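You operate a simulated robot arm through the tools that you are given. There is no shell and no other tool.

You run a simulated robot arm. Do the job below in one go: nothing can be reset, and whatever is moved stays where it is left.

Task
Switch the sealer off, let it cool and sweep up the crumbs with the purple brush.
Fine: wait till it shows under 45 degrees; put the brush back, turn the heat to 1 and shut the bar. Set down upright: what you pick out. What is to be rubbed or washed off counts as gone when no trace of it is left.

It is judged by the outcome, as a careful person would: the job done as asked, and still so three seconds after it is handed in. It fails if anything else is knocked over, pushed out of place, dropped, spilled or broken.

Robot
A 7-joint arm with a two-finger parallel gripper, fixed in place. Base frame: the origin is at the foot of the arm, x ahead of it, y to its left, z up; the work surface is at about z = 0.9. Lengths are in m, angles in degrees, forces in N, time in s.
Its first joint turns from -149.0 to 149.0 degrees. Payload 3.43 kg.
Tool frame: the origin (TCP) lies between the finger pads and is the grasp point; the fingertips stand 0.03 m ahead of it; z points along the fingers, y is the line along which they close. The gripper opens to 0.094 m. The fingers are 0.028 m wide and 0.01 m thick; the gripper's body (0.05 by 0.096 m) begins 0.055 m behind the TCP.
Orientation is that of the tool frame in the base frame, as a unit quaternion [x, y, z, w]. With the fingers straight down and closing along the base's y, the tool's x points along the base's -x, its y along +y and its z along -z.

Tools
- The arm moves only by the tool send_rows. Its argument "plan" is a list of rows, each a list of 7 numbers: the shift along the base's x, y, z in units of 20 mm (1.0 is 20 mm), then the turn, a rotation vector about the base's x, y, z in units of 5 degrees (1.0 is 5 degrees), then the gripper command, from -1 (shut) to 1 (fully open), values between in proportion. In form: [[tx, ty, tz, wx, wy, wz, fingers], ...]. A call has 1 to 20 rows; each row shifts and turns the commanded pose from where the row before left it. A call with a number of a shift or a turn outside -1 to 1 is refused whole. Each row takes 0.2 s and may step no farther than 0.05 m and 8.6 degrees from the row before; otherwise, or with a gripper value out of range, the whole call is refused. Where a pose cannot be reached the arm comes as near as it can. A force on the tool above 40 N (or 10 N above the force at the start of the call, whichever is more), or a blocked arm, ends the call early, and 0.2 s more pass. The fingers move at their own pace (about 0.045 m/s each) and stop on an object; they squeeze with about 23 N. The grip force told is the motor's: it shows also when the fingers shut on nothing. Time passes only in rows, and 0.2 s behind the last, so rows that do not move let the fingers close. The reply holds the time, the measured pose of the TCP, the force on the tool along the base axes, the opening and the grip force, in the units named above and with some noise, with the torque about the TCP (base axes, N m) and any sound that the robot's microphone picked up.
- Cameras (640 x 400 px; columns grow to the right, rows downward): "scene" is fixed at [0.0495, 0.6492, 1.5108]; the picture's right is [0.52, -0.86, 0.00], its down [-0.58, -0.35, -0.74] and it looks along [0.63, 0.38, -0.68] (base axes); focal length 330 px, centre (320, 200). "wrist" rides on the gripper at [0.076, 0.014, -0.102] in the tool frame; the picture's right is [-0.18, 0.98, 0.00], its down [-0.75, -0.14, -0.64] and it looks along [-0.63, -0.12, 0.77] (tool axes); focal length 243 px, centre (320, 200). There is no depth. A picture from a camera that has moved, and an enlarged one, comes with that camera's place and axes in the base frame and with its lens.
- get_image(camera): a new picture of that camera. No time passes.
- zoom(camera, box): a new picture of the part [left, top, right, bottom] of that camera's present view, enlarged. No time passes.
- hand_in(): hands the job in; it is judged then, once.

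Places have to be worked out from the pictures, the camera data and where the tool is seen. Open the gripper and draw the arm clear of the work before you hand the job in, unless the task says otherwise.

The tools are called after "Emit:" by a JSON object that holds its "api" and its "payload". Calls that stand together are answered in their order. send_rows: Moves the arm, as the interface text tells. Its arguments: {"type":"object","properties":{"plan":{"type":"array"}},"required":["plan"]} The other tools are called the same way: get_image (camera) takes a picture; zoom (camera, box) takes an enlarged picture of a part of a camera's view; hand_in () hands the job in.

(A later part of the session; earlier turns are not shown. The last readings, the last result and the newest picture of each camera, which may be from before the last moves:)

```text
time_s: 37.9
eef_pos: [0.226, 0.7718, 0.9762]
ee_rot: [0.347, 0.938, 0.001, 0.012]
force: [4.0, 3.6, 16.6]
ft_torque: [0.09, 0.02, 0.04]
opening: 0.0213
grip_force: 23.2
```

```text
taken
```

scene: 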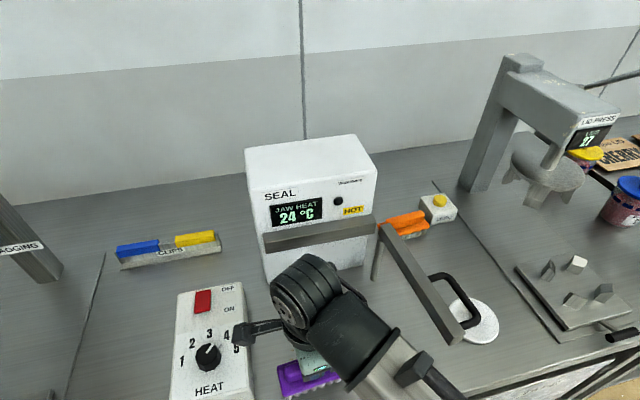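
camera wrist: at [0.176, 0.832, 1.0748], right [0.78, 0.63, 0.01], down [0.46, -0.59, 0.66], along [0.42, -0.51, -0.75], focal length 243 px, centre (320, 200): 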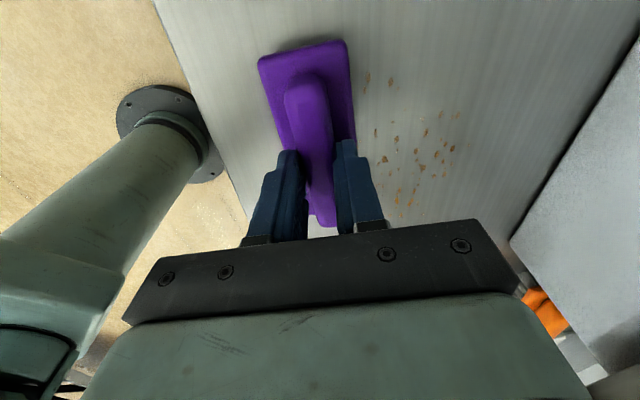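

The sweep ran with contact, about 17 N down. I check whether the crumbs in that swath are gone.

Emit:
{"api": "zoom", "payload": {"camera": "wrist", "box": [240, 40, 500, 240]}}

Emit:
{"api": "zoom", "payload": {"camera": "scene", "box": [230, 270, 400, 400]}}

```text
2.00 times, centred on (370, 140) of wrist
camera zoom: at [0.176, 0.832, 1.0748], right [0.78, 0.63, 0.01], down [0.46, -0.59, 0.66], along [0.42, -0.51, -0.75], focal length 485 px, centre (220, 320)
```

zoom: 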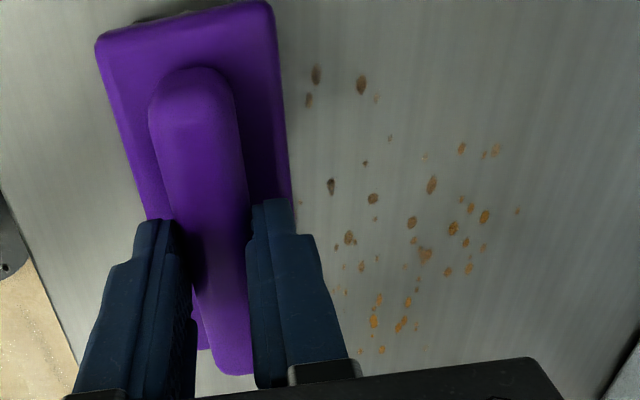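

```text
3.08 times, centred on (315, 335) of scene
camera zoom: at [0.0495, 0.6492, 1.5108], right [0.52, -0.86, 0.0], down [-0.58, -0.35, -0.74], along [0.63, 0.38, -0.68], focal length 1014 px, centre (335, -215)
```

zoom: 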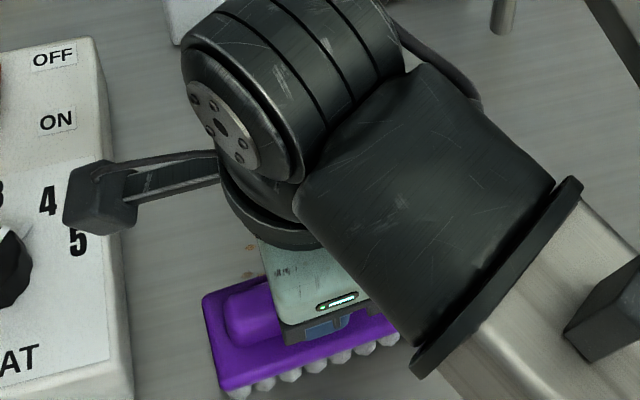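

The swept crumbs look fainter but not gone, so this needs repeated rubbing. I stroke back and forth over the left half.

Emit:
{"api": "send_rows", "payload": {"plan": [[0.46, 0.44, 0, 0, 0, 0, -1], [0.46, 0.44, 0, 0, 0, 0, -1], [0.46, 0.44, 0, 0, 0, 0, -1], [0.46, 0.44, 0, 0, 0, 0, -1], [0.46, 0.44, 0, 0, 0, 0, -1], [0.46, 0.44, 0, 0, 0, 0, -1], [0.46, 0.44, 0, 0, 0, 0, -1], [0.46, 0.44, 0, 0, 0, 0, -1], [-0.46, -0.44, 0, 0, 0, 0, -1], [-0.46, -0.44, 0, 0, 0, 0, -1], [-0.46, -0.44, 0, 0, 0, 0, -1], [-0.46, -0.44, 0, 0, 0, 0, -1], [-0.46, -0.44, 0, 0, 0, 0, -1], [-0.46, -0.44, 0, 0, 0, 0, -1], [-0.46, -0.44, 0, 0, 0, 0, -1], [-0.46, -0.44, 0, 0, 0, 0, -1]]}}

Emit:
{"api": "zoom", "payload": {"camera": "wrist", "box": [240, 40, 500, 240]}}

```text
time_s: 41.3
eef_pos: [0.2274, 0.7717, 0.9755]
ee_rot: [0.347, 0.938, 0.001, 0.012]
force: [1.0, 0.0, -0.8]
ft_torque: [-0.01, -0.02, -0.02]
opening: 0.0214
grip_force: 22.9
```

```text
2.00 times, centred on (370, 140) of wrist
camera zoom: at [0.1759, 0.8322, 1.0748], right [0.78, 0.63, 0.01], down [0.46, -0.59, 0.66], along [0.42, -0.51, -0.75], focal length 485 px, centre (220, 320)
```

zoom: 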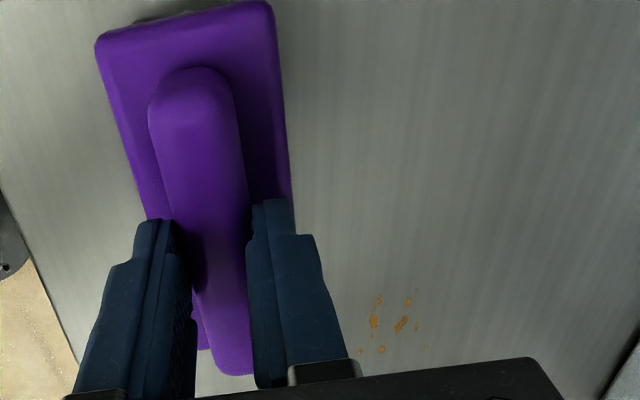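

The left half and its far edge are clean. I slide right to the remaining crumbs and stroke there twice, with the brush 1 mm lower.

Emit:
{"api": "send_rows", "payload": {"plan": [[0.7, -0.475, 0, 0, 0, 0, -1], [0.7, -0.475, 0, 0, 0, 0, -1], [0.7, -0.475, -0.04, 0, 0, 0, -1], [0.7, -0.475, 0, 0, 0, 0, -1], [0.54, 0.52, 0, 0, 0, 0, -1], [0.54, 0.52, 0, 0, 0, 0, -1], [0.54, 0.52, 0, 0, 0, 0, -1], [0.54, 0.52, 0, 0, 0, 0, -1], [0.54, 0.52, 0, 0, 0, 0, -1], [0, 0, 0, 0, 0, 0, -1]]}}

Emit:
{"api": "get_image", "payload": {"camera": "scene"}}

Emit:
{"api": "get_image", "payload": {"camera": "wrist"}}

```text
time_s: 43.5
eef_pos: [0.3374, 0.7867, 0.9744]
ee_rot: [0.348, 0.937, 0.001, 0.012]
force: [-4.2, -4.0, 22.8]
ft_torque: [-0.21, 0.19, -0.03]
opening: 0.0214
grip_force: 23.5
```

```text
taken
```

scene: 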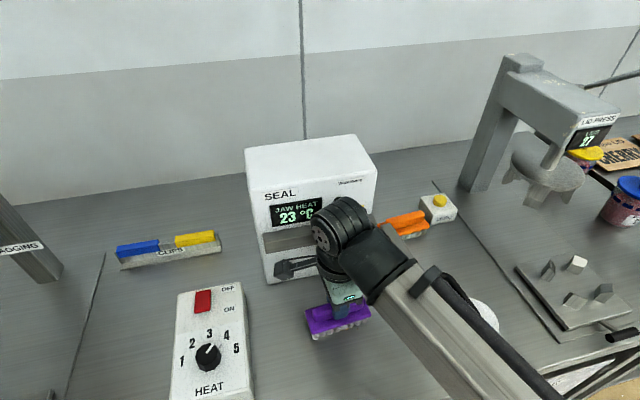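

```text
taken
camera wrist: at [0.2859, 0.847, 1.0744], right [0.78, 0.63, 0.02], down [0.46, -0.59, 0.66], along [0.42, -0.51, -0.75], focal length 243 px, centre (320, 200)
```

wrist: 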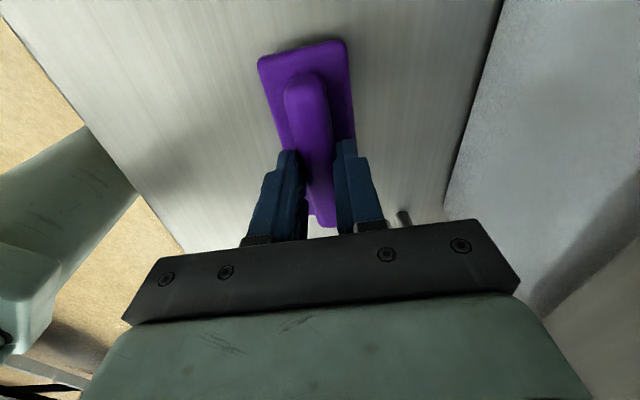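

The contact looks normal. I stroke back, forth and back again over the right part.

Emit:
{"api": "send_rows", "payload": {"plan": [[-0.54, -0.52, 0, 0, 0, 0, -1], [-0.54, -0.52, 0, 0, 0, 0, -1], [-0.54, -0.52, 0, 0, 0, 0, -1], [-0.54, -0.52, 0, 0, 0, 0, -1], [-0.54, -0.52, 0, 0, 0, 0, -1], [0.54, 0.52, 0, 0, 0, 0, -1], [0.54, 0.52, 0, 0, 0, 0, -1], [0.54, 0.52, 0, 0, 0, 0, -1], [0.54, 0.52, 0, 0, 0, 0, -1], [0.54, 0.52, 0, 0, 0, 0, -1], [-0.54, -0.52, 0, 0, 0, 0, -1], [-0.54, -0.52, 0, 0, 0, 0, -1], [-0.54, -0.52, 0, 0, 0, 0, -1], [-0.54, -0.52, 0, 0, 0, 0, -1], [-0.54, -0.52, 0, 0, 0, 0, -1], [0, 0, 0, 0, 0, 0, -1]]}}

Emit:
{"api": "get_image", "payload": {"camera": "scene"}}

Emit:
{"api": "get_image", "payload": {"camera": "wrist"}}

```text
time_s: 46.9
eef_pos: [0.2823, 0.734, 0.9727]
ee_rot: [0.348, 0.937, 0.001, 0.013]
force: [-0.1, -0.9, 0.0]
ft_torque: [-0.06, 0.02, 0.0]
opening: 0.0214
grip_force: 22.6
```

```text
taken
```

scene: 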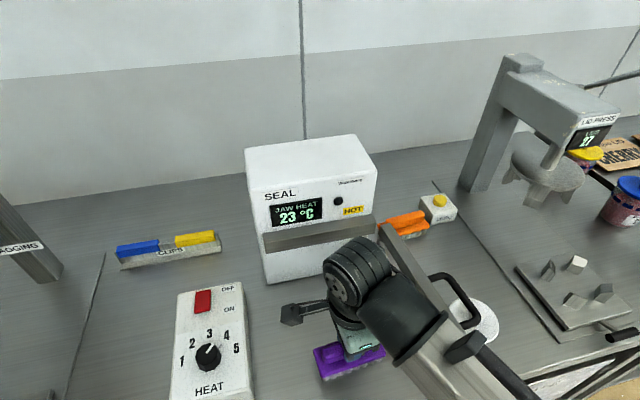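

```text
taken
camera wrist: at [0.2318, 0.7944, 1.0735], right [0.78, 0.63, 0.01], down [0.46, -0.59, 0.66], along [0.42, -0.51, -0.75], focal length 243 px, centre (320, 200)
```

wrist: 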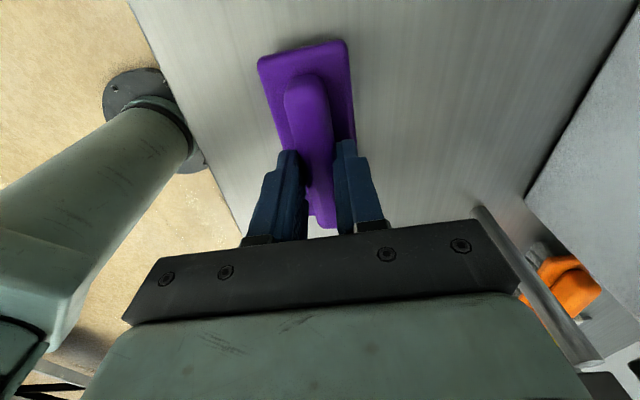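

The area looks clean so far. I lift straight up to inspect the whole patch.

Emit:
{"api": "send_rows", "payload": {"plan": [[0, 0, 1, 0, 0, 0, -1], [0, 0, 1, 0, 0, 0, -1], [0, 0, 1, 0, 0, 0, -1], [0, 0, 1, 0, 0, 0, -1], [0, 0, 1, 0, 0, 0, -1], [0, 0, 1, 0, 0, 0, -1], [0, 0, 1, 0, 0, 0, -1], [0, 0, 1, 0, 0, 0, -1], [0, 0, 1, 0, 0, 0, -1], [0, 0, 1, 0, 0, 0, -1], [0, 0, 1, 0, 0, 0, -1], [0, 0, 0.4, 0, 0, 0, -1]]}}

Emit:
{"api": "get_image", "payload": {"camera": "scene"}}

Emit:
{"api": "get_image", "payload": {"camera": "wrist"}}

```text
time_s: 49.5
eef_pos: [0.2852, 0.7403, 1.1813]
ee_rot: [0.348, 0.937, 0.011, 0.013]
force: [-0.1, -0.2, -0.5]
ft_torque: [-0.02, -0.07, 0.01]
opening: 0.0214
grip_force: 22.6
out of reach, approached as far as the arm can: row 11, 12
```

```text
taken
```

scene: 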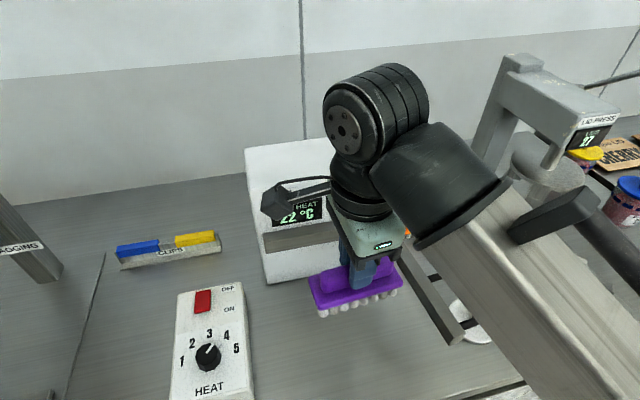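

```text
taken
camera wrist: at [0.2339, 0.7985, 1.282], right [0.78, 0.63, 0.03], down [0.46, -0.61, 0.65], along [0.42, -0.49, -0.76], focal length 243 px, centre (320, 200)
```

wrist: 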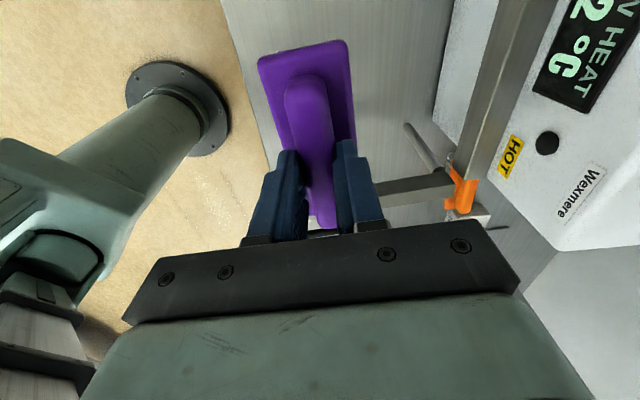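

I zoom in on the bench where the crumbs were.

Emit:
{"api": "zoom", "payload": {"camera": "scene", "box": [230, 270, 430, 400]}}

Emit:
{"api": "zoom", "payload": {"camera": "wrist", "box": [220, 0, 460, 160]}}

```text
3.08 times, centred on (330, 335) of scene
camera zoom: at [0.0495, 0.6492, 1.5108], right [0.52, -0.86, 0.0], down [-0.58, -0.35, -0.74], along [0.63, 0.38, -0.68], focal length 1014 px, centre (289, -215)
```

zoom: 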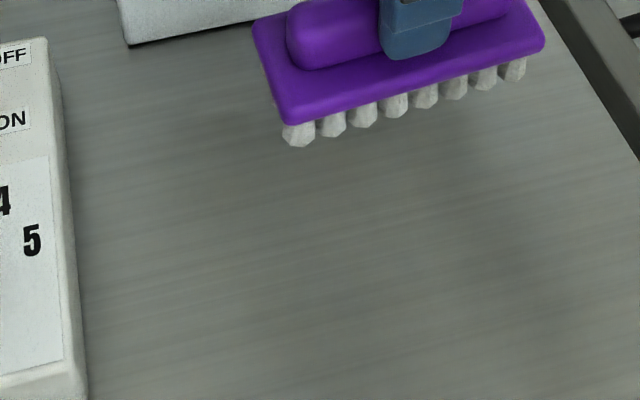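

```text
2.50 times, centred on (340, 80) of wrist
camera zoom: at [0.2339, 0.7985, 1.282], right [0.78, 0.63, 0.03], down [0.46, -0.61, 0.65], along [0.42, -0.49, -0.76], focal length 606 px, centre (270, 500)
```

zoom: 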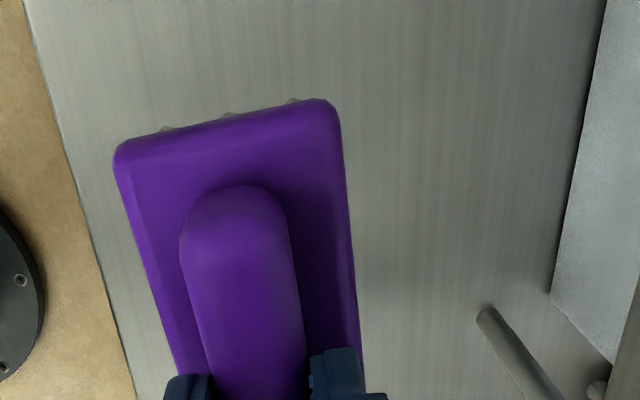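

No trace of crumbs is visible. I carry the brush back along the same safe route.

Emit:
{"api": "send_rows", "payload": {"plan": [[0.96, -0.2, 0, 0, 0, 0, -1], [0.96, -0.26, 0, 0, 0, 0, -1], [0.96, -0.26, 0.1, 0, 0, 0, -1], [0.96, -0.26, 0.1, 0, 0, 0, -1], [0.96, -0.26, 0.1, 0, 0, 0, -1], [0.96, -0.26, 0.1, 0, 0, 0, -1], [0.96, -0.26, 0.1, 0, 0, 0, -1], [0.96, -0.26, 0.1, 0, 0, 0, -1], [0.96, -0.26, 0.1, 0, 0, 0, -1], [1, -0.2, 0, 0, 0, 0, -1], [1, -0.2, 0, 0, 0, 0, -1], [1, -0.2, 0, 0, 0, 0, -1], [1, -0.2, 0, 0, 0, 0, -1], [1, -0.2, 0, 0, 0, 0, -1], [1, -0.2, 0, 0, 0, 0, -1]]}}

Emit:
{"api": "get_image", "payload": {"camera": "scene"}}

Emit:
{"api": "get_image", "payload": {"camera": "wrist"}}

```text
time_s: 52.7
eef_pos: [0.5783, 0.6731, 1.1919]
ee_rot: [0.347, 0.938, 0.002, 0.012]
force: [-1.1, 0.9, 0.2]
ft_torque: [-0.01, -0.03, 0.01]
opening: 0.0213
grip_force: 23.3
out of reach, approached as far as the arm can: row 1
```

```text
taken
```

scene: 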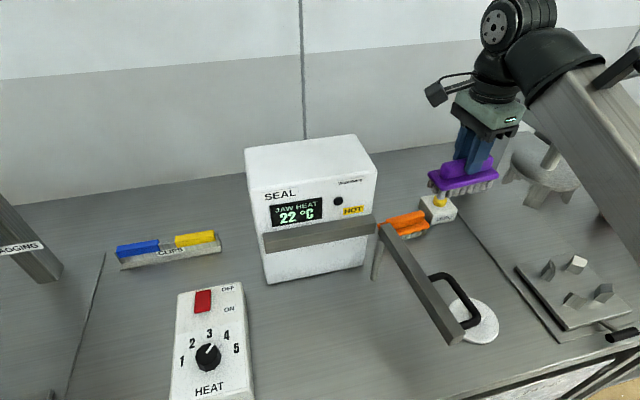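

```text
taken
camera wrist: at [0.528, 0.7332, 1.2915], right [0.78, 0.62, 0.01], down [0.46, -0.59, 0.66], along [0.42, -0.51, -0.75], focal length 243 px, centre (320, 200)
```

wrist: 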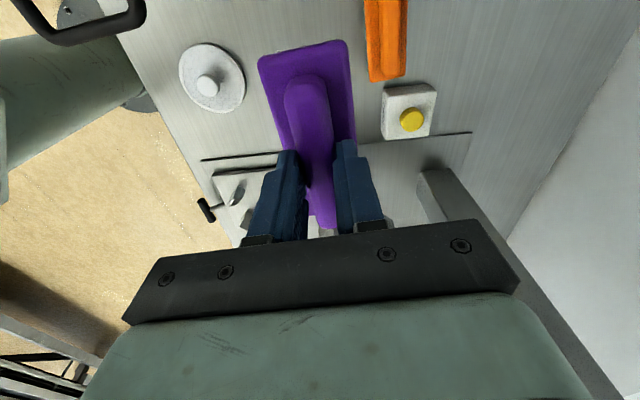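

The bench in front of the sealer is unobstructed now; I check it once more for any trace and check the brush's pose in the grip.

Emit:
{"api": "zoom", "payload": {"camera": "scene", "box": [250, 280, 400, 380]}}

Emit:
{"api": "zoom", "payload": {"camera": "scene", "box": [410, 110, 530, 210]}}

```text
4.00 times, centred on (325, 330) of scene
camera zoom: at [0.0495, 0.6492, 1.5108], right [0.52, -0.86, 0.0], down [-0.58, -0.35, -0.74], along [0.63, 0.38, -0.68], focal length 1319 px, centre (300, -320)
```

zoom: 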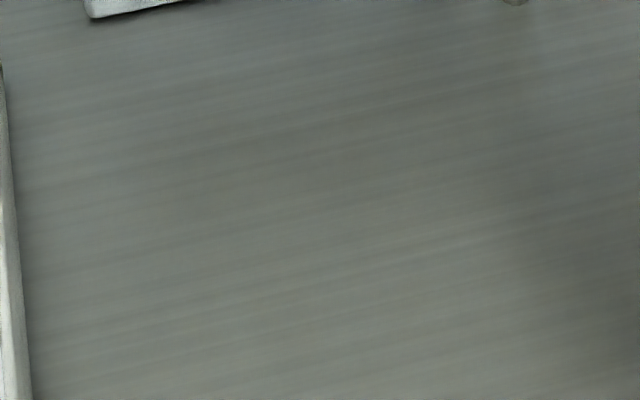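

```text
4.00 times, centred on (470, 160) of scene
camera zoom: at [0.0495, 0.6492, 1.5108], right [0.52, -0.86, 0.0], down [-0.58, -0.35, -0.74], along [0.63, 0.38, -0.68], focal length 1319 px, centre (-280, 360)
```

zoom: 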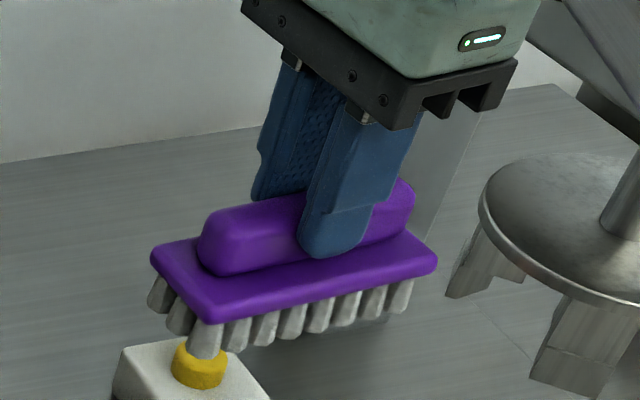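

The bench is clean and the brush is level in the grip. I move above its home spot.

Emit:
{"api": "send_rows", "payload": {"plan": [[0.643, 0.88, 0, 0, 0, 0, -1], [0.643, 0.88, 0, 0, 0, 0, -1], [0.643, 0.88, 0, 0, 0, 0, -1], [0.643, 0.88, 0, 0, 0, 0, -1], [0.643, 0.88, 0, 0, 0, 0, -1], [0.643, 0.88, 0, 0, 0, 0, -1], [0.643, 0.88, 0, 0, 0, 0, -1], [0.643, 0.88, 0, 0, 0, 0, -1], [0.643, 0.88, 0, 0, 0, 0, -1], [0.643, 0.88, 0, 0, 0, 0, -1], [0, 0, -1, 0, 0, 0, -1], [0, 0, -1, 0, 0, 0, -1], [0, 0, -1, 0, 0, 0, -1], [0, 0, -1, 0, 0, 0, -1], [0, 0, -1, 0, 0, 0, -1], [0, 0, -1, 0, 0, 0, -1], [0, 0, -1, 0, 0, 0, -1], [0, 0, -1, 0, 0, 0, -1], [0, 0, -1, 0, 0, 0, -1]]}}

Emit:
{"api": "get_image", "payload": {"camera": "scene"}}

Emit:
{"api": "get_image", "payload": {"camera": "wrist"}}

```text
time_s: 56.7
eef_pos: [0.7073, 0.8485, 1.0114]
ee_rot: [0.347, 0.938, 0.001, 0.013]
force: [0.2, 0.5, -0.2]
ft_torque: [-0.01, -0.05, 0.02]
opening: 0.0212
grip_force: 23.3
```

```text
taken
```

scene: 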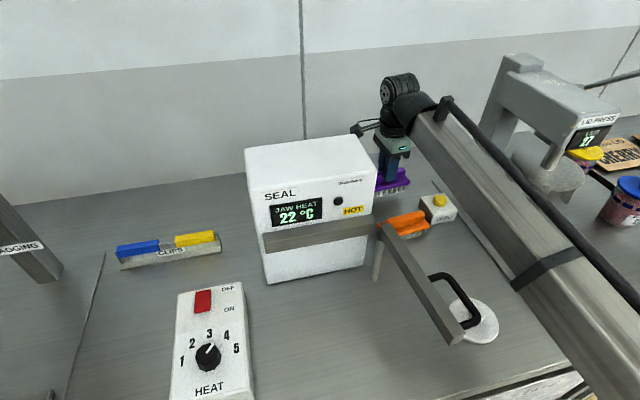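

```text
taken
camera wrist: at [0.6566, 0.909, 1.111], right [0.78, 0.63, 0.01], down [0.46, -0.59, 0.66], along [0.42, -0.51, -0.75], focal length 243 px, centre (320, 200)
```

wrist: 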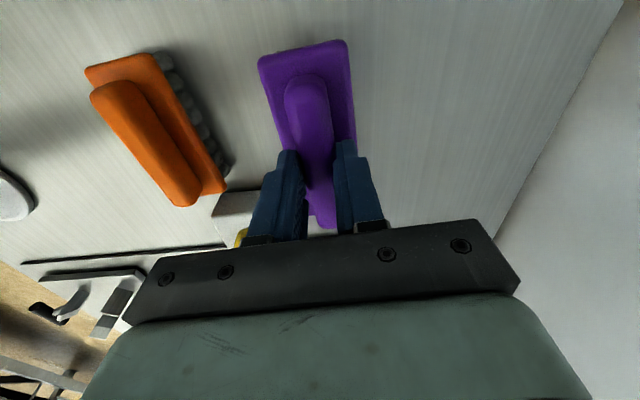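

The brush is directly over its home spot. I lower it gently until the bristles touch.

Emit:
{"api": "send_rows", "payload": {"plan": [[0, 0.03, -0.7, 0, 0, 0, -1], [0, 0, -0.7, 0, 0, 0, -1], [0, 0, -0.15, 0, 0, 0, -1], [0, 0, -0.15, 0, 0, 0, -1], [0, 0, -0.05, 0, 0, 0, -1], [0, 0, -0.05, 0, 0, 0, -1], [0, 0, -0.05, 0, 0, 0, -1]]}}

```text
time_s: 58.3
eef_pos: [0.7082, 0.8484, 0.9737]
ee_rot: [0.348, 0.937, 0.0, 0.013]
force: [0.4, 0.1, -0.8]
ft_torque: [0.0, -0.02, 0.03]
opening: 0.021
grip_force: 23.0
```

No contact force yet at z 0.9737. I lower further in 0.6 mm steps.

Emit:
{"api": "send_rows", "payload": {"plan": [[0, 0, -0.03, 0, 0, 0, -1], [0, 0, -0.03, 0, 0, 0, -1], [0, 0, -0.03, 0, 0, 0, -1]]}}

Emit:
{"api": "zoom", "payload": {"camera": "scene", "box": [340, 120, 460, 240]}}

```text
time_s: 59.1
eef_pos: [0.709, 0.8487, 0.9736]
ee_rot: [0.348, 0.937, 0.002, 0.013]
force: [0.6, 2.0, 11.0]
ft_torque: [-0.15, 0.05, 0.03]
opening: 0.0215
grip_force: 22.7
```

```text
3.33 times, centred on (400, 180) of scene
camera zoom: at [0.0495, 0.6492, 1.5108], right [0.52, -0.86, 0.0], down [-0.58, -0.35, -0.74], along [0.63, 0.38, -0.68], focal length 1099 px, centre (53, 267)
```

zoom: 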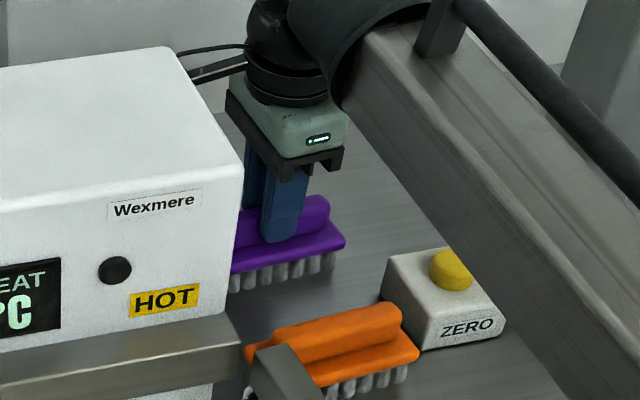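

The bristles rest on the bench with 11 N. I ease off slightly, open the fingers, and lift straight up.

Emit:
{"api": "send_rows", "payload": {"plan": [[-0.05, 0, 0.03, 0, 0, 0, -1], [0, 0, 0, 0, 0, 0, -0.3], [0, 0, 0, 0, 0, 0, 0.1], [0, 0, 0, 0, 0, 0, 0.1], [0, 0, 0, 0, 0, 0, 0.1], [0, 0, 0.25, 0, 0, 0, 0.1], [0, 0, 0.5, 0, 0, 0, 0.1], [0, 0, 1, 0, 0, 0, 0.1], [0, 0, 1, 0, 0, 0, 0.1], [0, 0, 1, 0, 0, 0, 0.1], [0, 0, 1, 0, 0, 0, 0.1], [0, 0, 1, 0, 0, 0, 0.1]]}}

Emit:
{"api": "zoom", "payload": {"camera": "scene", "box": [340, 120, 460, 240]}}

Emit:
{"api": "get_image", "payload": {"camera": "wrist"}}

```text
time_s: 61.7
eef_pos: [0.7074, 0.8491, 1.0876]
ee_rot: [0.348, 0.938, 0.001, 0.012]
force: [-0.6, -0.1, -0.6]
ft_torque: [0.01, 0.0, 0.02]
opening: 0.0519
grip_force: 0.0
```

```text
3.33 times, centred on (400, 180) of scene
camera zoom: at [0.0495, 0.6492, 1.5108], right [0.52, -0.86, 0.0], down [-0.58, -0.35, -0.74], along [0.63, 0.38, -0.68], focal length 1099 px, centre (53, 267)
```

zoom: 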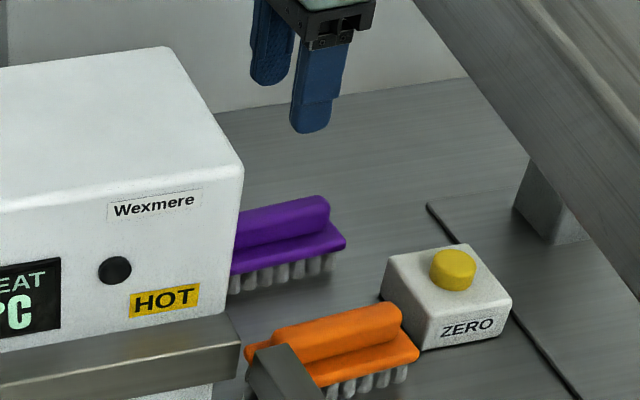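

```text
taken
camera wrist: at [0.656, 0.9099, 1.1882], right [0.78, 0.63, 0.01], down [0.46, -0.59, 0.66], along [0.42, -0.51, -0.75], focal length 243 px, centre (320, 200)
```

wrist: 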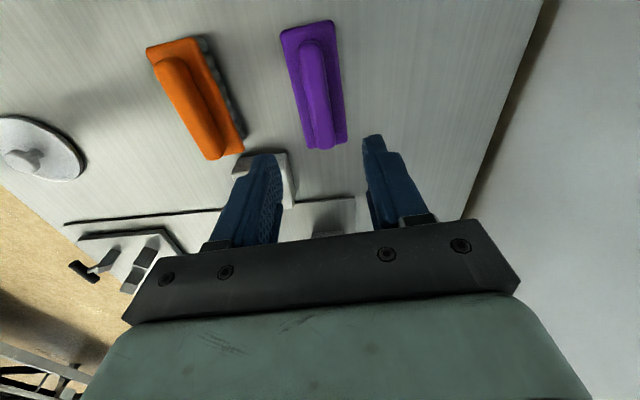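

The brush stands upright back in its place. I now lift and travel back over the sealer's top, with ample clearance, toward the heat knob.

Emit:
{"api": "send_rows", "payload": {"plan": [[0, 0, 1, 0, 0, 0, 0.3], [0, 0, 1, 0, 0, 0, 0.3], [0, 0, 1, 0, 0, 0, 0.3], [0, 0, 1, 0, 0, 0, 0.3], [0, 0, 1, 0, 0, 0, 0.3], [0, 0, 1, 0, 0, 0, 0.3], [0, 0, 1, 0, 0, 0, 0.3], [0, 0, 0.8, 0, 0, 0, 0.3], [-1, 0.1, 0, 0, 0, 0.2, 0.3], [-1, 0.1, 0, 0, 0, 0.2, 0.3], [-1, 0.1, 0, 0, 0, 0.2, 0.3], [-1, 0.1, 0, 0, 0, 0.2, 0.3], [-1, 0.1, 0, 0, 0, 0.2, 0.3], [-1, 0.1, 0, 0, 0, 0.2, 0.3], [-1, 0.1, 0, 0, 0, 0.2, 0.3], [-1, 0.1, 0, 0, 0, 0.2, 0.3], [-1, 0.1, 0, 0, 0, 0.2, 0.3], [-1, 0.1, 0, 0, 0, 0.2, 0.3], [-1, 0.1, 0, 0, 0, 0.2, 0.3], [-1, 0.1, 0, 0, 0, 0, 0.3]]}}

Emit:
{"api": "get_image", "payload": {"camera": "scene"}}

```text
time_s: 65.9
eef_pos: [0.4671, 0.8736, 1.2455]
ee_rot: [0.257, 0.966, 0.002, 0.012]
force: [0.2, 0.1, 0.4]
ft_torque: [0.01, 0.03, 0.06]
opening: 0.0611
grip_force: 0.0
```

```text
taken
```

scene: 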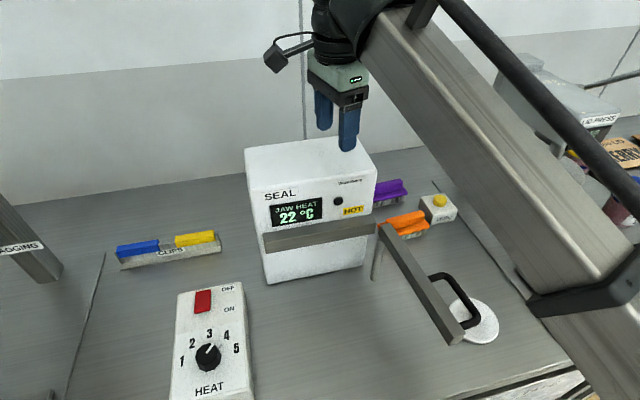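

Clear of everything. I continue to the knob, descending once past the sealer.

Emit:
{"api": "send_rows", "payload": {"plan": [[-1, 0.14, -0.1, 0, 0, 0, 0.3], [-1, 0.14, -0.1, 0, 0, 0, 0.3], [-1, 0.14, -0.1, 0, 0, 0, 0.3], [-1, 0.14, -0.2, 0, 0, 0, 0.3], [-1, 0.14, -0.2, 0, 0, 0, 0.3], [-1, 0.14, -0.2, 0, 0, 0, 0.3], [-1, 0.14, -0.2, 0, 0, 0, 0.3], [-1, 0.14, -0.2, 0, 0, 0, 0.3], [-1, 0.14, -0.2, 0, 0, 0, 0.3], [-1, 0.14, -0.6, 0, 0, 0, 0.3], [-1, 0.14, -0.8, 0, 0, 0, 0.3], [-1, 0.14, -0.8, 0, 0, 0, 0.3], [-1, 0.14, -0.8, 0, 0, 0, 0.3], [-1, 0.14, -0.8, 0, 0, 0, 0.3], [-1, 0.14, -0.8, 0, 0, 0, 0.3], [-0.95, 0.14, -0.8, 0, 0, 0, 0.3]]}}

Emit:
{"api": "get_image", "payload": {"camera": "scene"}}

Emit:
{"api": "get_image", "payload": {"camera": "wrist"}}

```text
time_s: 69.3
eef_pos: [0.1484, 0.9168, 1.1056]
ee_rot: [0.257, 0.966, 0.002, 0.012]
force: [0.4, 0.7, 0.0]
ft_torque: [0.01, 0.05, -0.01]
opening: 0.0611
grip_force: 0.2
```

```text
taken
```

scene: 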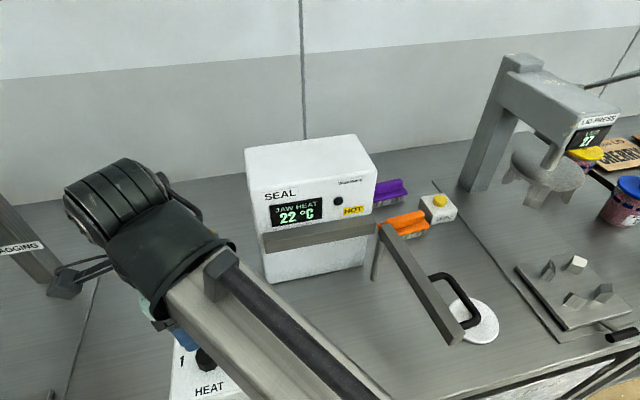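

```text
taken
camera wrist: at [0.0863, 0.967, 1.2055], right [0.65, 0.76, 0.01], down [0.57, -0.5, 0.66], along [0.51, -0.42, -0.75], focal length 243 px, centre (320, 200)
```

wrist: 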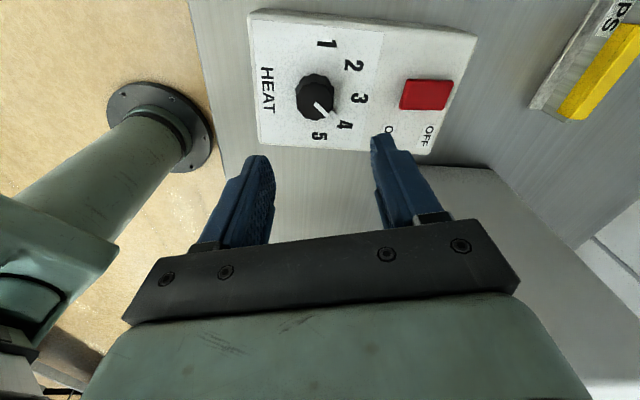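

The knob is in view and pointing at 4. I zoom in to fix its centre and angles.

Emit:
{"api": "zoom", "payload": {"camera": "wrist", "box": [240, 0, 400, 160]}}

```text
2.50 times, centred on (320, 80) of wrist
camera zoom: at [0.0863, 0.967, 1.2055], right [0.65, 0.76, 0.01], down [0.57, -0.5, 0.66], along [0.51, -0.42, -0.75], focal length 606 px, centre (320, 500)
```

zoom: 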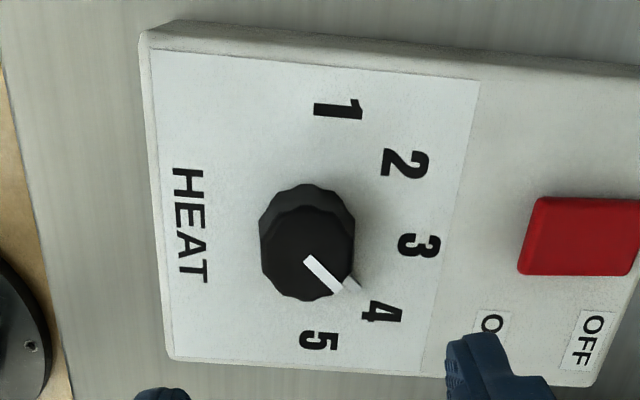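

The knob centre is at about (0.147, 0.915). I centre over it and descend with open fingers to knob height, then check.

Emit:
{"api": "send_rows", "payload": {"plan": [[-0.05, -0.07, -0.8, 0, 0, 0, 0.3], [0, 0, -0.8, 0, 0, 0, 0.3], [0, 0, -0.8, 0, 0, 0, 0.3], [0, 0, -0.8, 0, 0, 0, 0.3], [0, 0, -0.8, 0, 0, 0, 0.3], [0, 0, -0.8, 0, 0, 0, 0.3], [0, 0, -0.3, 0, 0, 0, 0.3], [0, 0, 0, 0, 0, 0, 0.3]]}}

Emit:
{"api": "get_image", "payload": {"camera": "wrist"}}

Emit:
{"api": "zoom", "payload": {"camera": "wrist", "box": [200, 100, 440, 250]}}

```text
time_s: 71.1
eef_pos: [0.1459, 0.9162, 1.0025]
ee_rot: [0.257, 0.966, 0.002, 0.012]
force: [0.1, -0.1, -0.3]
ft_torque: [0.01, 0.05, 0.04]
opening: 0.061
grip_force: 0.1
```

```text
taken
camera wrist: at [0.085, 0.9658, 1.1039], right [0.65, 0.76, 0.01], down [0.57, -0.5, 0.66], along [0.51, -0.42, -0.75], focal length 243 px, centre (320, 200)
```

wrist: 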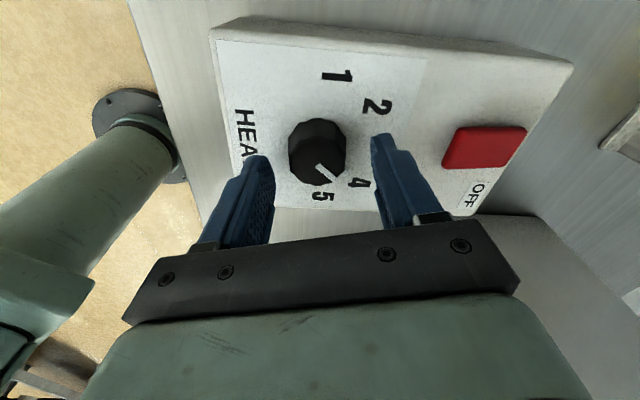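

```text
2.67 times, centred on (320, 175) of wrist
camera zoom: at [0.085, 0.9658, 1.1039], right [0.65, 0.76, 0.01], down [0.57, -0.5, 0.66], along [0.51, -0.42, -0.75], focal length 647 px, centre (320, 267)
```

zoom: 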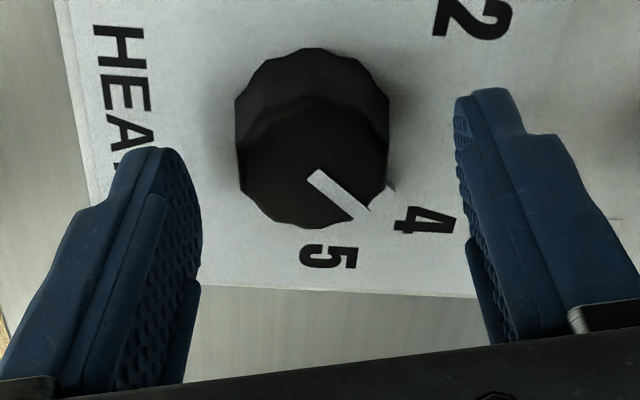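

The fingers straddle the knob. I lower 8 mm and close on it.

Emit:
{"api": "send_rows", "payload": {"plan": [[0, -0.03, -0.2, 0, 0, 0, 0.3], [0, 0, -0.2, 0, 0, 0, 0.3], [0, 0, 0, 0, 0, 0, 0], [0, 0, 0, 0, 0, 0, -0.3], [0, 0, 0, 0, 0, 0, -1], [0, 0, 0, 0, 0, 0, -1], [0, 0, 0, 0, 0, 0, -1]]}}

Emit:
{"api": "get_image", "payload": {"camera": "wrist"}}

```text
time_s: 72.7
eef_pos: [0.1457, 0.9145, 0.9955]
ee_rot: [0.255, 0.967, 0.001, 0.013]
force: [-4.7, -8.8, -5.0]
ft_torque: [-0.79, 0.54, 0.0]
opening: 0.0354
grip_force: 45.5
```

```text
taken
camera wrist: at [0.0846, 0.9648, 1.0956], right [0.65, 0.76, 0.01], down [0.57, -0.49, 0.66], along [0.51, -0.42, -0.75], focal length 243 px, centre (320, 200)
```

wrist: 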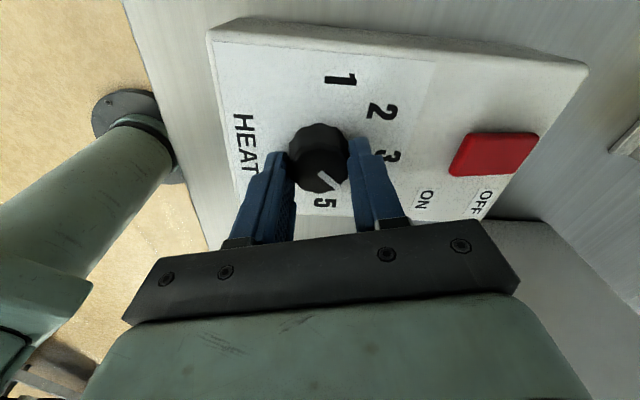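

The knob is gripped at 35 mm. I shift about a millimetre to relieve the side force and turn it counter-clockwise, 35° first.

Emit:
{"api": "send_rows", "payload": {"plan": [[-0.03, -0.05, 0, 0, 0, 0, -1], [0, 0, 0, 0, 0, 0.8, -1], [0, 0, 0, 0, 0, 0.8, -1], [0, 0, 0, 0, 0, 0.8, -1], [0, 0, 0, 0, 0, 0.8, -1], [0, 0, 0, 0, 0, 0.8, -1], [0, 0, 0, 0, 0, 0.8, -1], [0, 0, 0, 0, 0, 0.8, -1], [0, 0, 0, 0, 0, 0.8, -1], [0, 0, 0, 0, 0, 0.6, -1]]}}

Emit:
{"api": "get_image", "payload": {"camera": "wrist"}}

```text
time_s: 74.9
eef_pos: [0.1464, 0.9162, 0.9955]
ee_rot: [-0.047, 0.999, 0.005, 0.011]
force: [2.8, 8.2, -6.6]
ft_torque: [-0.57, -0.51, 0.01]
opening: 0.0355
grip_force: 45.1
```

```text
taken
camera wrist: at [0.067, 0.9207, 1.0956], right [0.09, 1.0, 0.02], down [0.75, -0.08, 0.66], along [0.66, -0.05, -0.75], focal length 243 px, centre (320, 200)
```

wrist: 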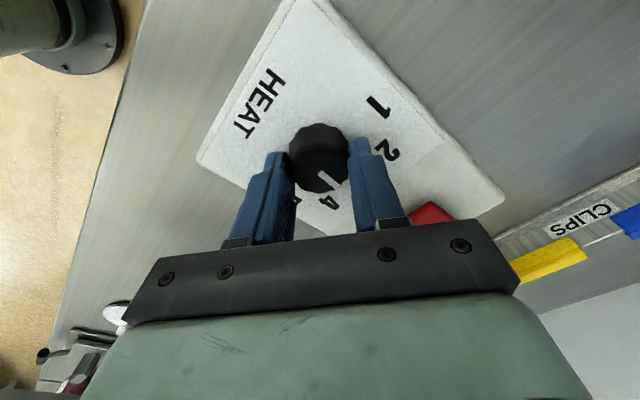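

I zoom in to see if the knob followed the turn.

Emit:
{"api": "zoom", "payload": {"camera": "wrist", "box": [220, 60, 440, 230]}}

```text
2.35 times, centred on (330, 145) of wrist
camera zoom: at [0.067, 0.9207, 1.0956], right [0.09, 1.0, 0.02], down [0.75, -0.08, 0.66], along [0.66, -0.05, -0.75], focal length 571 px, centre (296, 329)
```

zoom: 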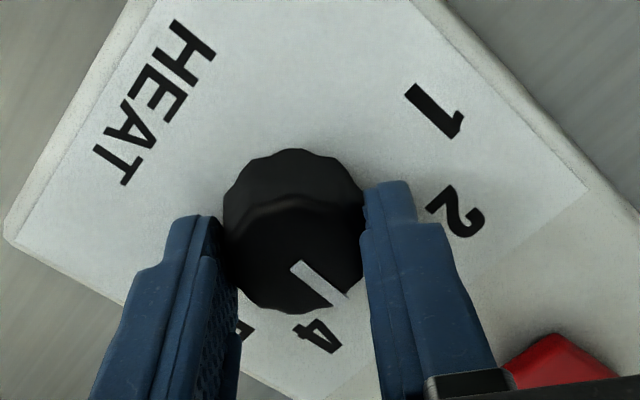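

The pointer kept its place relative to the fingers, so the knob turned with them and is now near 3. I turn another 38°.

Emit:
{"api": "send_rows", "payload": {"plan": [[0, 0.02, 0, 0, 0, 0.8, -1], [0, 0, 0, 0, 0, 0.8, -1], [0, 0, 0, 0, 0, 0.8, -1], [0, 0, 0, 0, 0, 0.8, -1], [0, 0, 0, 0, 0, 0.8, -1], [0, 0, 0, 0, 0, 0.8, -1], [0, 0, 0, 0, 0, 0.8, -1], [0, 0, 0, 0, 0, 0.8, -1], [0, 0, 0, 0, 0, 0.8, -1], [0, 0, 0, 0, 0, 0.4, -1]]}}

Emit:
{"api": "get_image", "payload": {"camera": "wrist"}}

Emit:
{"api": "zoom", "payload": {"camera": "wrist", "box": [220, 60, 440, 230]}}

```text
time_s: 77.1
eef_pos: [0.1463, 0.9161, 0.9971]
ee_rot: [-0.369, 0.929, 0.01, 0.009]
force: [5.5, 23.1, 1.9]
ft_torque: [-0.65, -0.26, -0.04]
opening: 0.0356
grip_force: 44.8
```

```text
taken
camera wrist: at [0.08, 0.8713, 1.0956], right [-0.54, 0.84, 0.02], down [0.64, 0.4, 0.66], along [0.55, 0.37, -0.75], focal length 243 px, centre (320, 200)
```

wrist: 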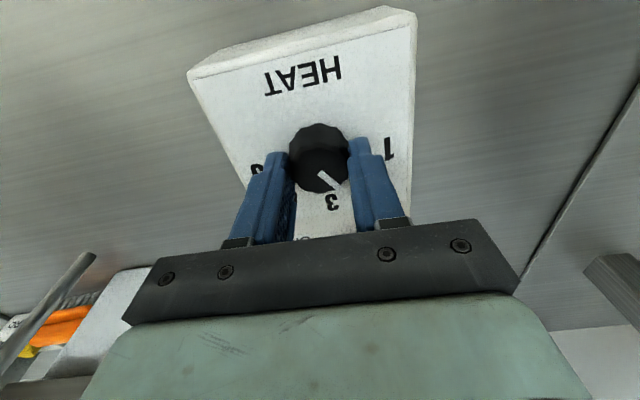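

```text
2.35 times, centred on (330, 145) of wrist
camera zoom: at [0.08, 0.8713, 1.0956], right [-0.54, 0.84, 0.02], down [0.64, 0.4, 0.66], along [0.55, 0.37, -0.75], focal length 571 px, centre (296, 329)
```

zoom: 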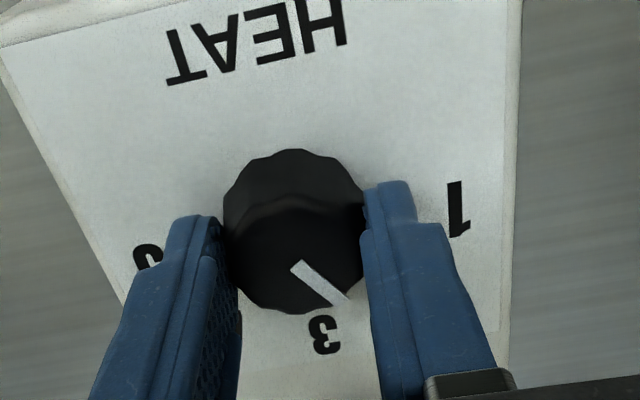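

The pointer is now between 3 and 2 after about 73° of turning. I release, lift clear, and turn the gripper back for a second grip.

Emit:
{"api": "send_rows", "payload": {"plan": [[0, 0, 0, 0, 0, 0, 0], [0, 0, 0, 0, 0, 0, 0.3], [0, 0, 0, 0, 0, 0, 0.3], [0, 0, 0.5, 0, 0, 0, 0.3], [0, 0, 1, 0, 0, 0, 0.3], [0, 0, 1, 0, 0, -1, 0.3], [0, 0, 0.5, 0, 0, -1, 0.3], [0, 0, 0, 0, 0, -1, 0.3], [0, 0, 0, 0, 0, -1, 0.3], [0, 0, 0, 0, 0, -1, 0.3], [0, 0, 0, 0, 0, -1, 0.3], [0, 0, 0, 0, 0, -1, 0.3], [0, 0, 0, 0, 0, -1, 0.3], [0, 0, 0, 0, 0, -1, 0.3], [0, 0, 0, 0, 0, -1, 0.3], [0, 0, 0, 0, 0, -1, 0.3], [0, 0, 0, 0, 0, -1, 0.3], [0, 0, 0, 0, 0, -1, 0.3], [0, 0, 0, 0, 0, -1, 0.3]]}}

Emit:
{"api": "get_image", "payload": {"camera": "wrist"}}

Emit:
{"api": "zoom", "payload": {"camera": "wrist", "box": [240, 20, 420, 180]}}

```text
time_s: 81.1
eef_pos: [0.1464, 0.9156, 1.0565]
ee_rot: [0.231, 0.973, 0.002, 0.013]
force: [-0.2, -0.2, -0.2]
ft_torque: [0.0, -0.01, 0.03]
opening: 0.0613
grip_force: 0.1
```

```text
taken
camera wrist: at [0.0821, 0.9616, 1.1558], right [0.61, 0.79, 0.01], down [0.59, -0.47, 0.66], along [0.53, -0.39, -0.75], focal length 243 px, centre (320, 200)
```

wrist: 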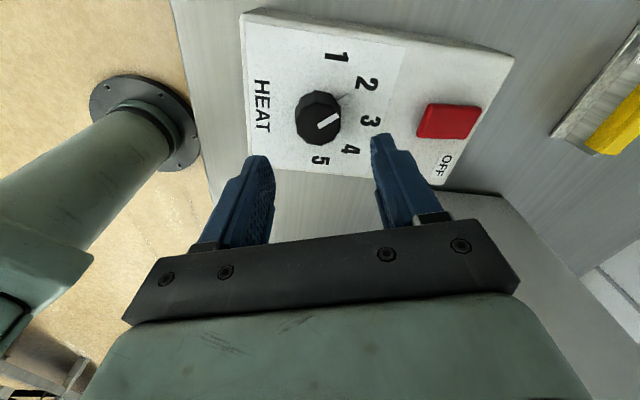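

```text
2.50 times, centred on (330, 100) of wrist
camera zoom: at [0.0821, 0.9616, 1.1558], right [0.61, 0.79, 0.01], down [0.59, -0.47, 0.66], along [0.53, -0.39, -0.75], focal length 606 px, centre (295, 450)
```

zoom: 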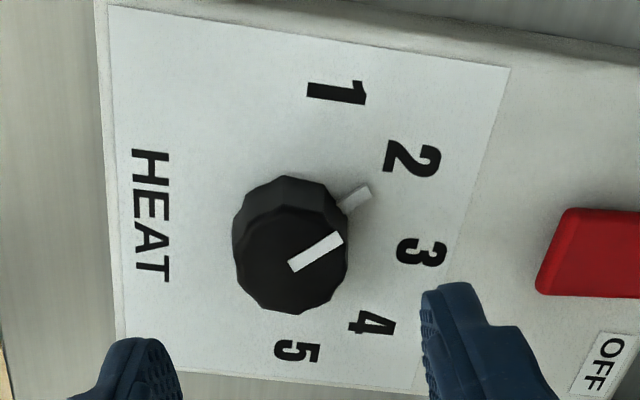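

The dial numbers come out 40° apart, with 1 at 125°, and the pointer now sits at about 85°, exactly on 2. I regrip the knob and turn it another 40° to 1.

Emit:
{"api": "send_rows", "payload": {"plan": [[0, 0, -0.8, 0, 0, 0, 0.3], [0, 0, -0.8, 0, 0, 0, 0.3], [0, 0, -0.8, 0, 0, 0, 0.3], [0, 0, -0.4, 0, 0, 0, 0.3], [0, 0, -0.25, 0, 0, 0, 0.3], [0, 0, 0, 0, 0, 0, 0], [0, 0, 0, 0, 0, 0, -0.3], [0, 0, 0, 0, 0, 0, -1], [0, 0, 0, 0, 0, 0, -1], [0, 0, 0, 0, 0, 0, -1]]}}

Emit:
{"api": "send_rows", "payload": {"plan": [[0, 0, 0, 0, 0, 0.8, -1], [0, 0, 0, 0, 0, 0.8, -1], [0, 0, 0, 0, 0, 0.8, -1], [0, 0, 0, 0, 0, 0.8, -1], [0, 0, 0, 0, 0, 0.8, -1], [0, 0, 0, 0, 0, 0.8, -1], [0, 0, 0, 0, 0, 0.8, -1], [0, 0, 0, 0, 0, 0.8, -1], [0, 0, 0, 0, 0, 0.8, -1], [0, 0, 0, 0, 0, 0.8, -1], [0, 0, 0, 0, 0, 0, -1]]}}

Emit:
{"api": "get_image", "payload": {"camera": "wrist"}}

Emit:
{"api": "zoom", "payload": {"camera": "wrist", "box": [220, 60, 440, 230]}}

```text
time_s: 83.3
eef_pos: [0.1472, 0.9145, 0.9947]
ee_rot: [0.231, 0.973, 0.001, 0.012]
force: [-0.5, -2.7, -3.9]
ft_torque: [-0.65, 0.53, 0.03]
opening: 0.0355
grip_force: 44.8
```

```text
time_s: 85.7
eef_pos: [0.1471, 0.916, 0.995]
ee_rot: [-0.116, 0.993, 0.008, 0.01]
force: [12.3, 10.0, 5.8]
ft_torque: [-0.53, -0.08, 0.02]
opening: 0.0353
grip_force: 45.5
```

```text
taken
camera wrist: at [0.0674, 0.9098, 1.0948], right [-0.05, 1.0, 0.02], down [0.75, 0.02, 0.66], along [0.66, 0.04, -0.75], focal length 243 px, centre (320, 200)
```

wrist: 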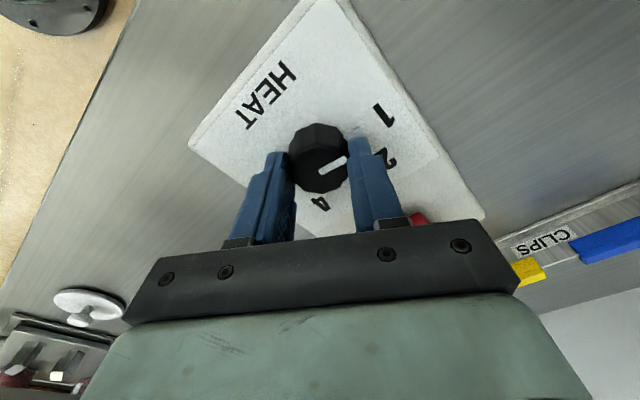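

```text
2.35 times, centred on (330, 145) of wrist
camera zoom: at [0.0674, 0.9098, 1.0948], right [-0.05, 1.0, 0.02], down [0.75, 0.02, 0.66], along [0.66, 0.04, -0.75], focal length 571 px, centre (296, 329)
```

zoom: 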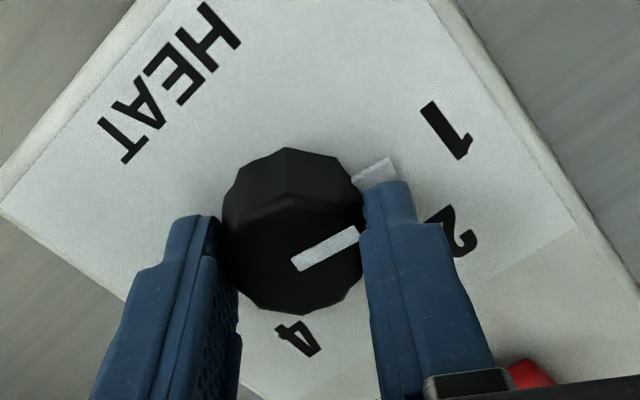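

The pointer is near 122°, almost on 1. I add 3° and release, then lift to check.

Emit:
{"api": "send_rows", "payload": {"plan": [[0, 0, 0, 0, 0, 0.6, -1], [0, 0, 0, 0, 0, 0, -1], [0, 0, 0, 0, 0, 0, 0], [0, 0, 0, 0, 0, 0, 0.3], [0, 0, 0, 0, 0, 0, 0.3], [0, 0, 0.5, 0, 0, 0, 0.3], [0, 0, 1, 0, 0, 0, 0.3], [0, 0, 1, 0, 0, 0, 0.3], [0, 0, 1, 0, 0, 0, 0.3], [0, 0, 1, 0, 0, 0, 0.3]]}}

Emit:
{"api": "get_image", "payload": {"camera": "wrist"}}

Emit:
{"api": "zoom", "payload": {"camera": "wrist", "box": [220, 0, 440, 150]}}

```text
time_s: 87.9
eef_pos: [0.1473, 0.9154, 1.0848]
ee_rot: [-0.141, 0.99, 0.007, 0.011]
force: [0.7, 0.3, 0.2]
ft_torque: [0.0, -0.02, -0.01]
opening: 0.061
grip_force: 0.1
```

```text
taken
camera wrist: at [0.0677, 0.9056, 1.1849], right [-0.1, 0.99, 0.01], down [0.75, 0.07, 0.66], along [0.65, 0.08, -0.75], focal length 243 px, centre (320, 200)
```

wrist: 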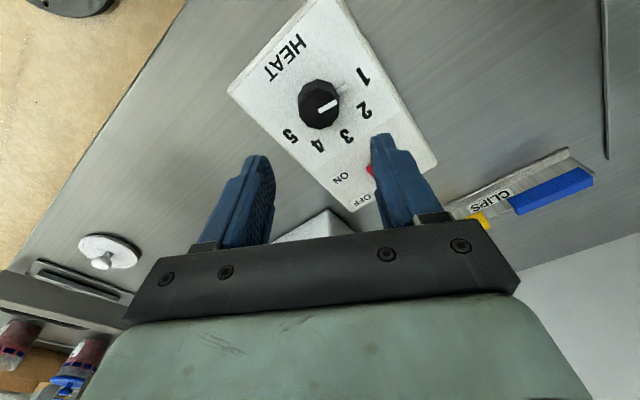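

```text
2.67 times, centred on (330, 75) of wrist
camera zoom: at [0.0677, 0.9056, 1.1849], right [-0.1, 0.99, 0.01], down [0.75, 0.07, 0.66], along [0.65, 0.08, -0.75], focal length 647 px, centre (293, 533)
```

zoom: 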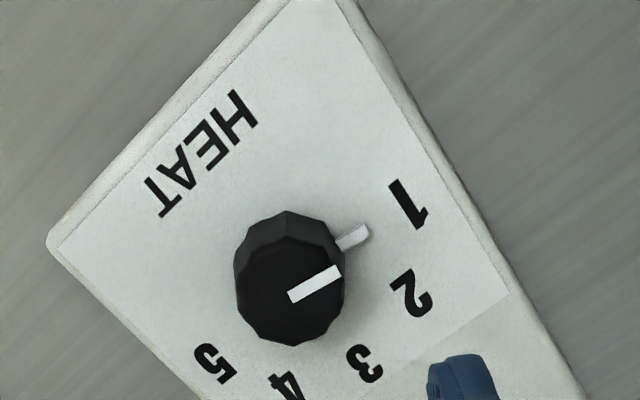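

The knob now points at 1 (125° against 1's 126°). Next is the bar: I close the fingers and travel over in front of the sealer, above bar height, to the right side of the open bar.

Emit:
{"api": "send_rows", "payload": {"plan": [[0, 0, 1, 0, 0, 0, 0], [0, 0, 1, 0, 0, -0.8, -1], [0.5, -0.3, 1, 0, 0, -0.8, -1], [0.98, -0.67, 0.1, 0, 0, -0.8, -1], [0.98, -0.67, 0.1, 0, 0, -0.8, -1], [0.98, -0.67, 0.1, 0, 0, -0.8, -1], [0.98, -0.67, 0.1, 0, 0, -0.8, -1], [0.98, -0.67, 0.1, 0, 0, -0.8, -1], [0.98, -0.67, 0.1, 0, 0, -0.8, -1], [0.98, -0.67, 0.1, 0, 0, -0.8, -1], [0.98, -0.67, 0.1, 0, 0, -0.8, -1], [0.98, -0.67, 0.1, 0, 0, -0.8, -1], [0.98, -0.67, 0.1, 0, 0, -0.8, -1], [0.98, -0.67, 0.1, 0, 0, -0.8, -1], [0.98, -0.67, 0.1, 0, 0, -0.8, -1], [0.98, -0.67, 0.1, 0, 0, -0.8, -1], [0.98, -0.67, 0.1, 0, 0, -0.5, -1], [0.98, -0.67, 0.1, 0, 0, 0, -1], [0.98, -0.67, 0.1, 0, 0, 0, -1]]}}

Emit:
{"api": "get_image", "payload": {"camera": "wrist"}}

Emit:
{"api": "get_image", "payload": {"camera": "scene"}}

```text
time_s: 91.9
eef_pos: [0.469, 0.6948, 1.1763]
ee_rot: [0.393, 0.919, 0.0, 0.012]
force: [-0.3, 0.2, 0.5]
ft_torque: [-0.02, 0.0, 0.0]
opening: 0.0003
grip_force: 22.5
```

```text
taken
camera wrist: at [0.4246, 0.7591, 1.2763], right [0.84, 0.55, 0.01], down [0.4, -0.64, 0.66], along [0.37, -0.54, -0.75], focal length 243 px, centre (320, 200)
```

wrist: 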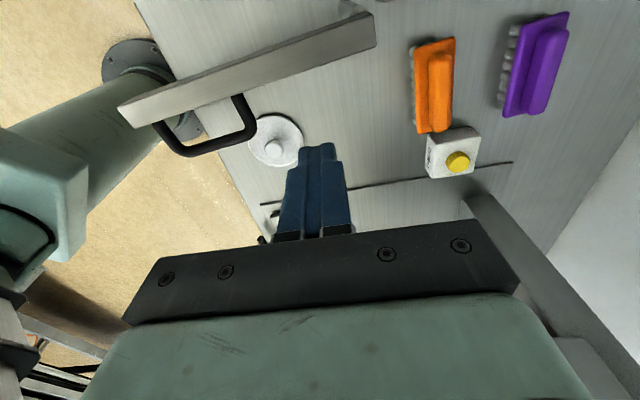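

```text
taken
```

scene: 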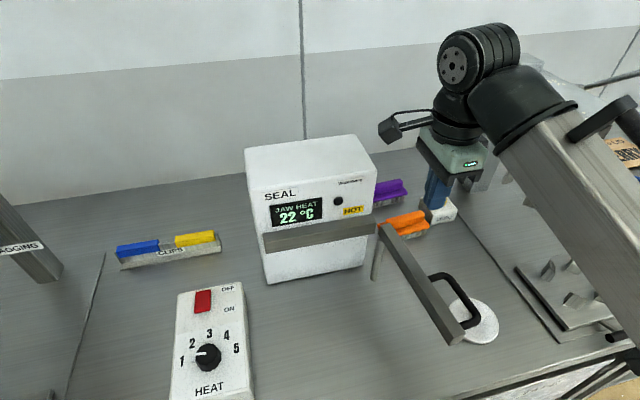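

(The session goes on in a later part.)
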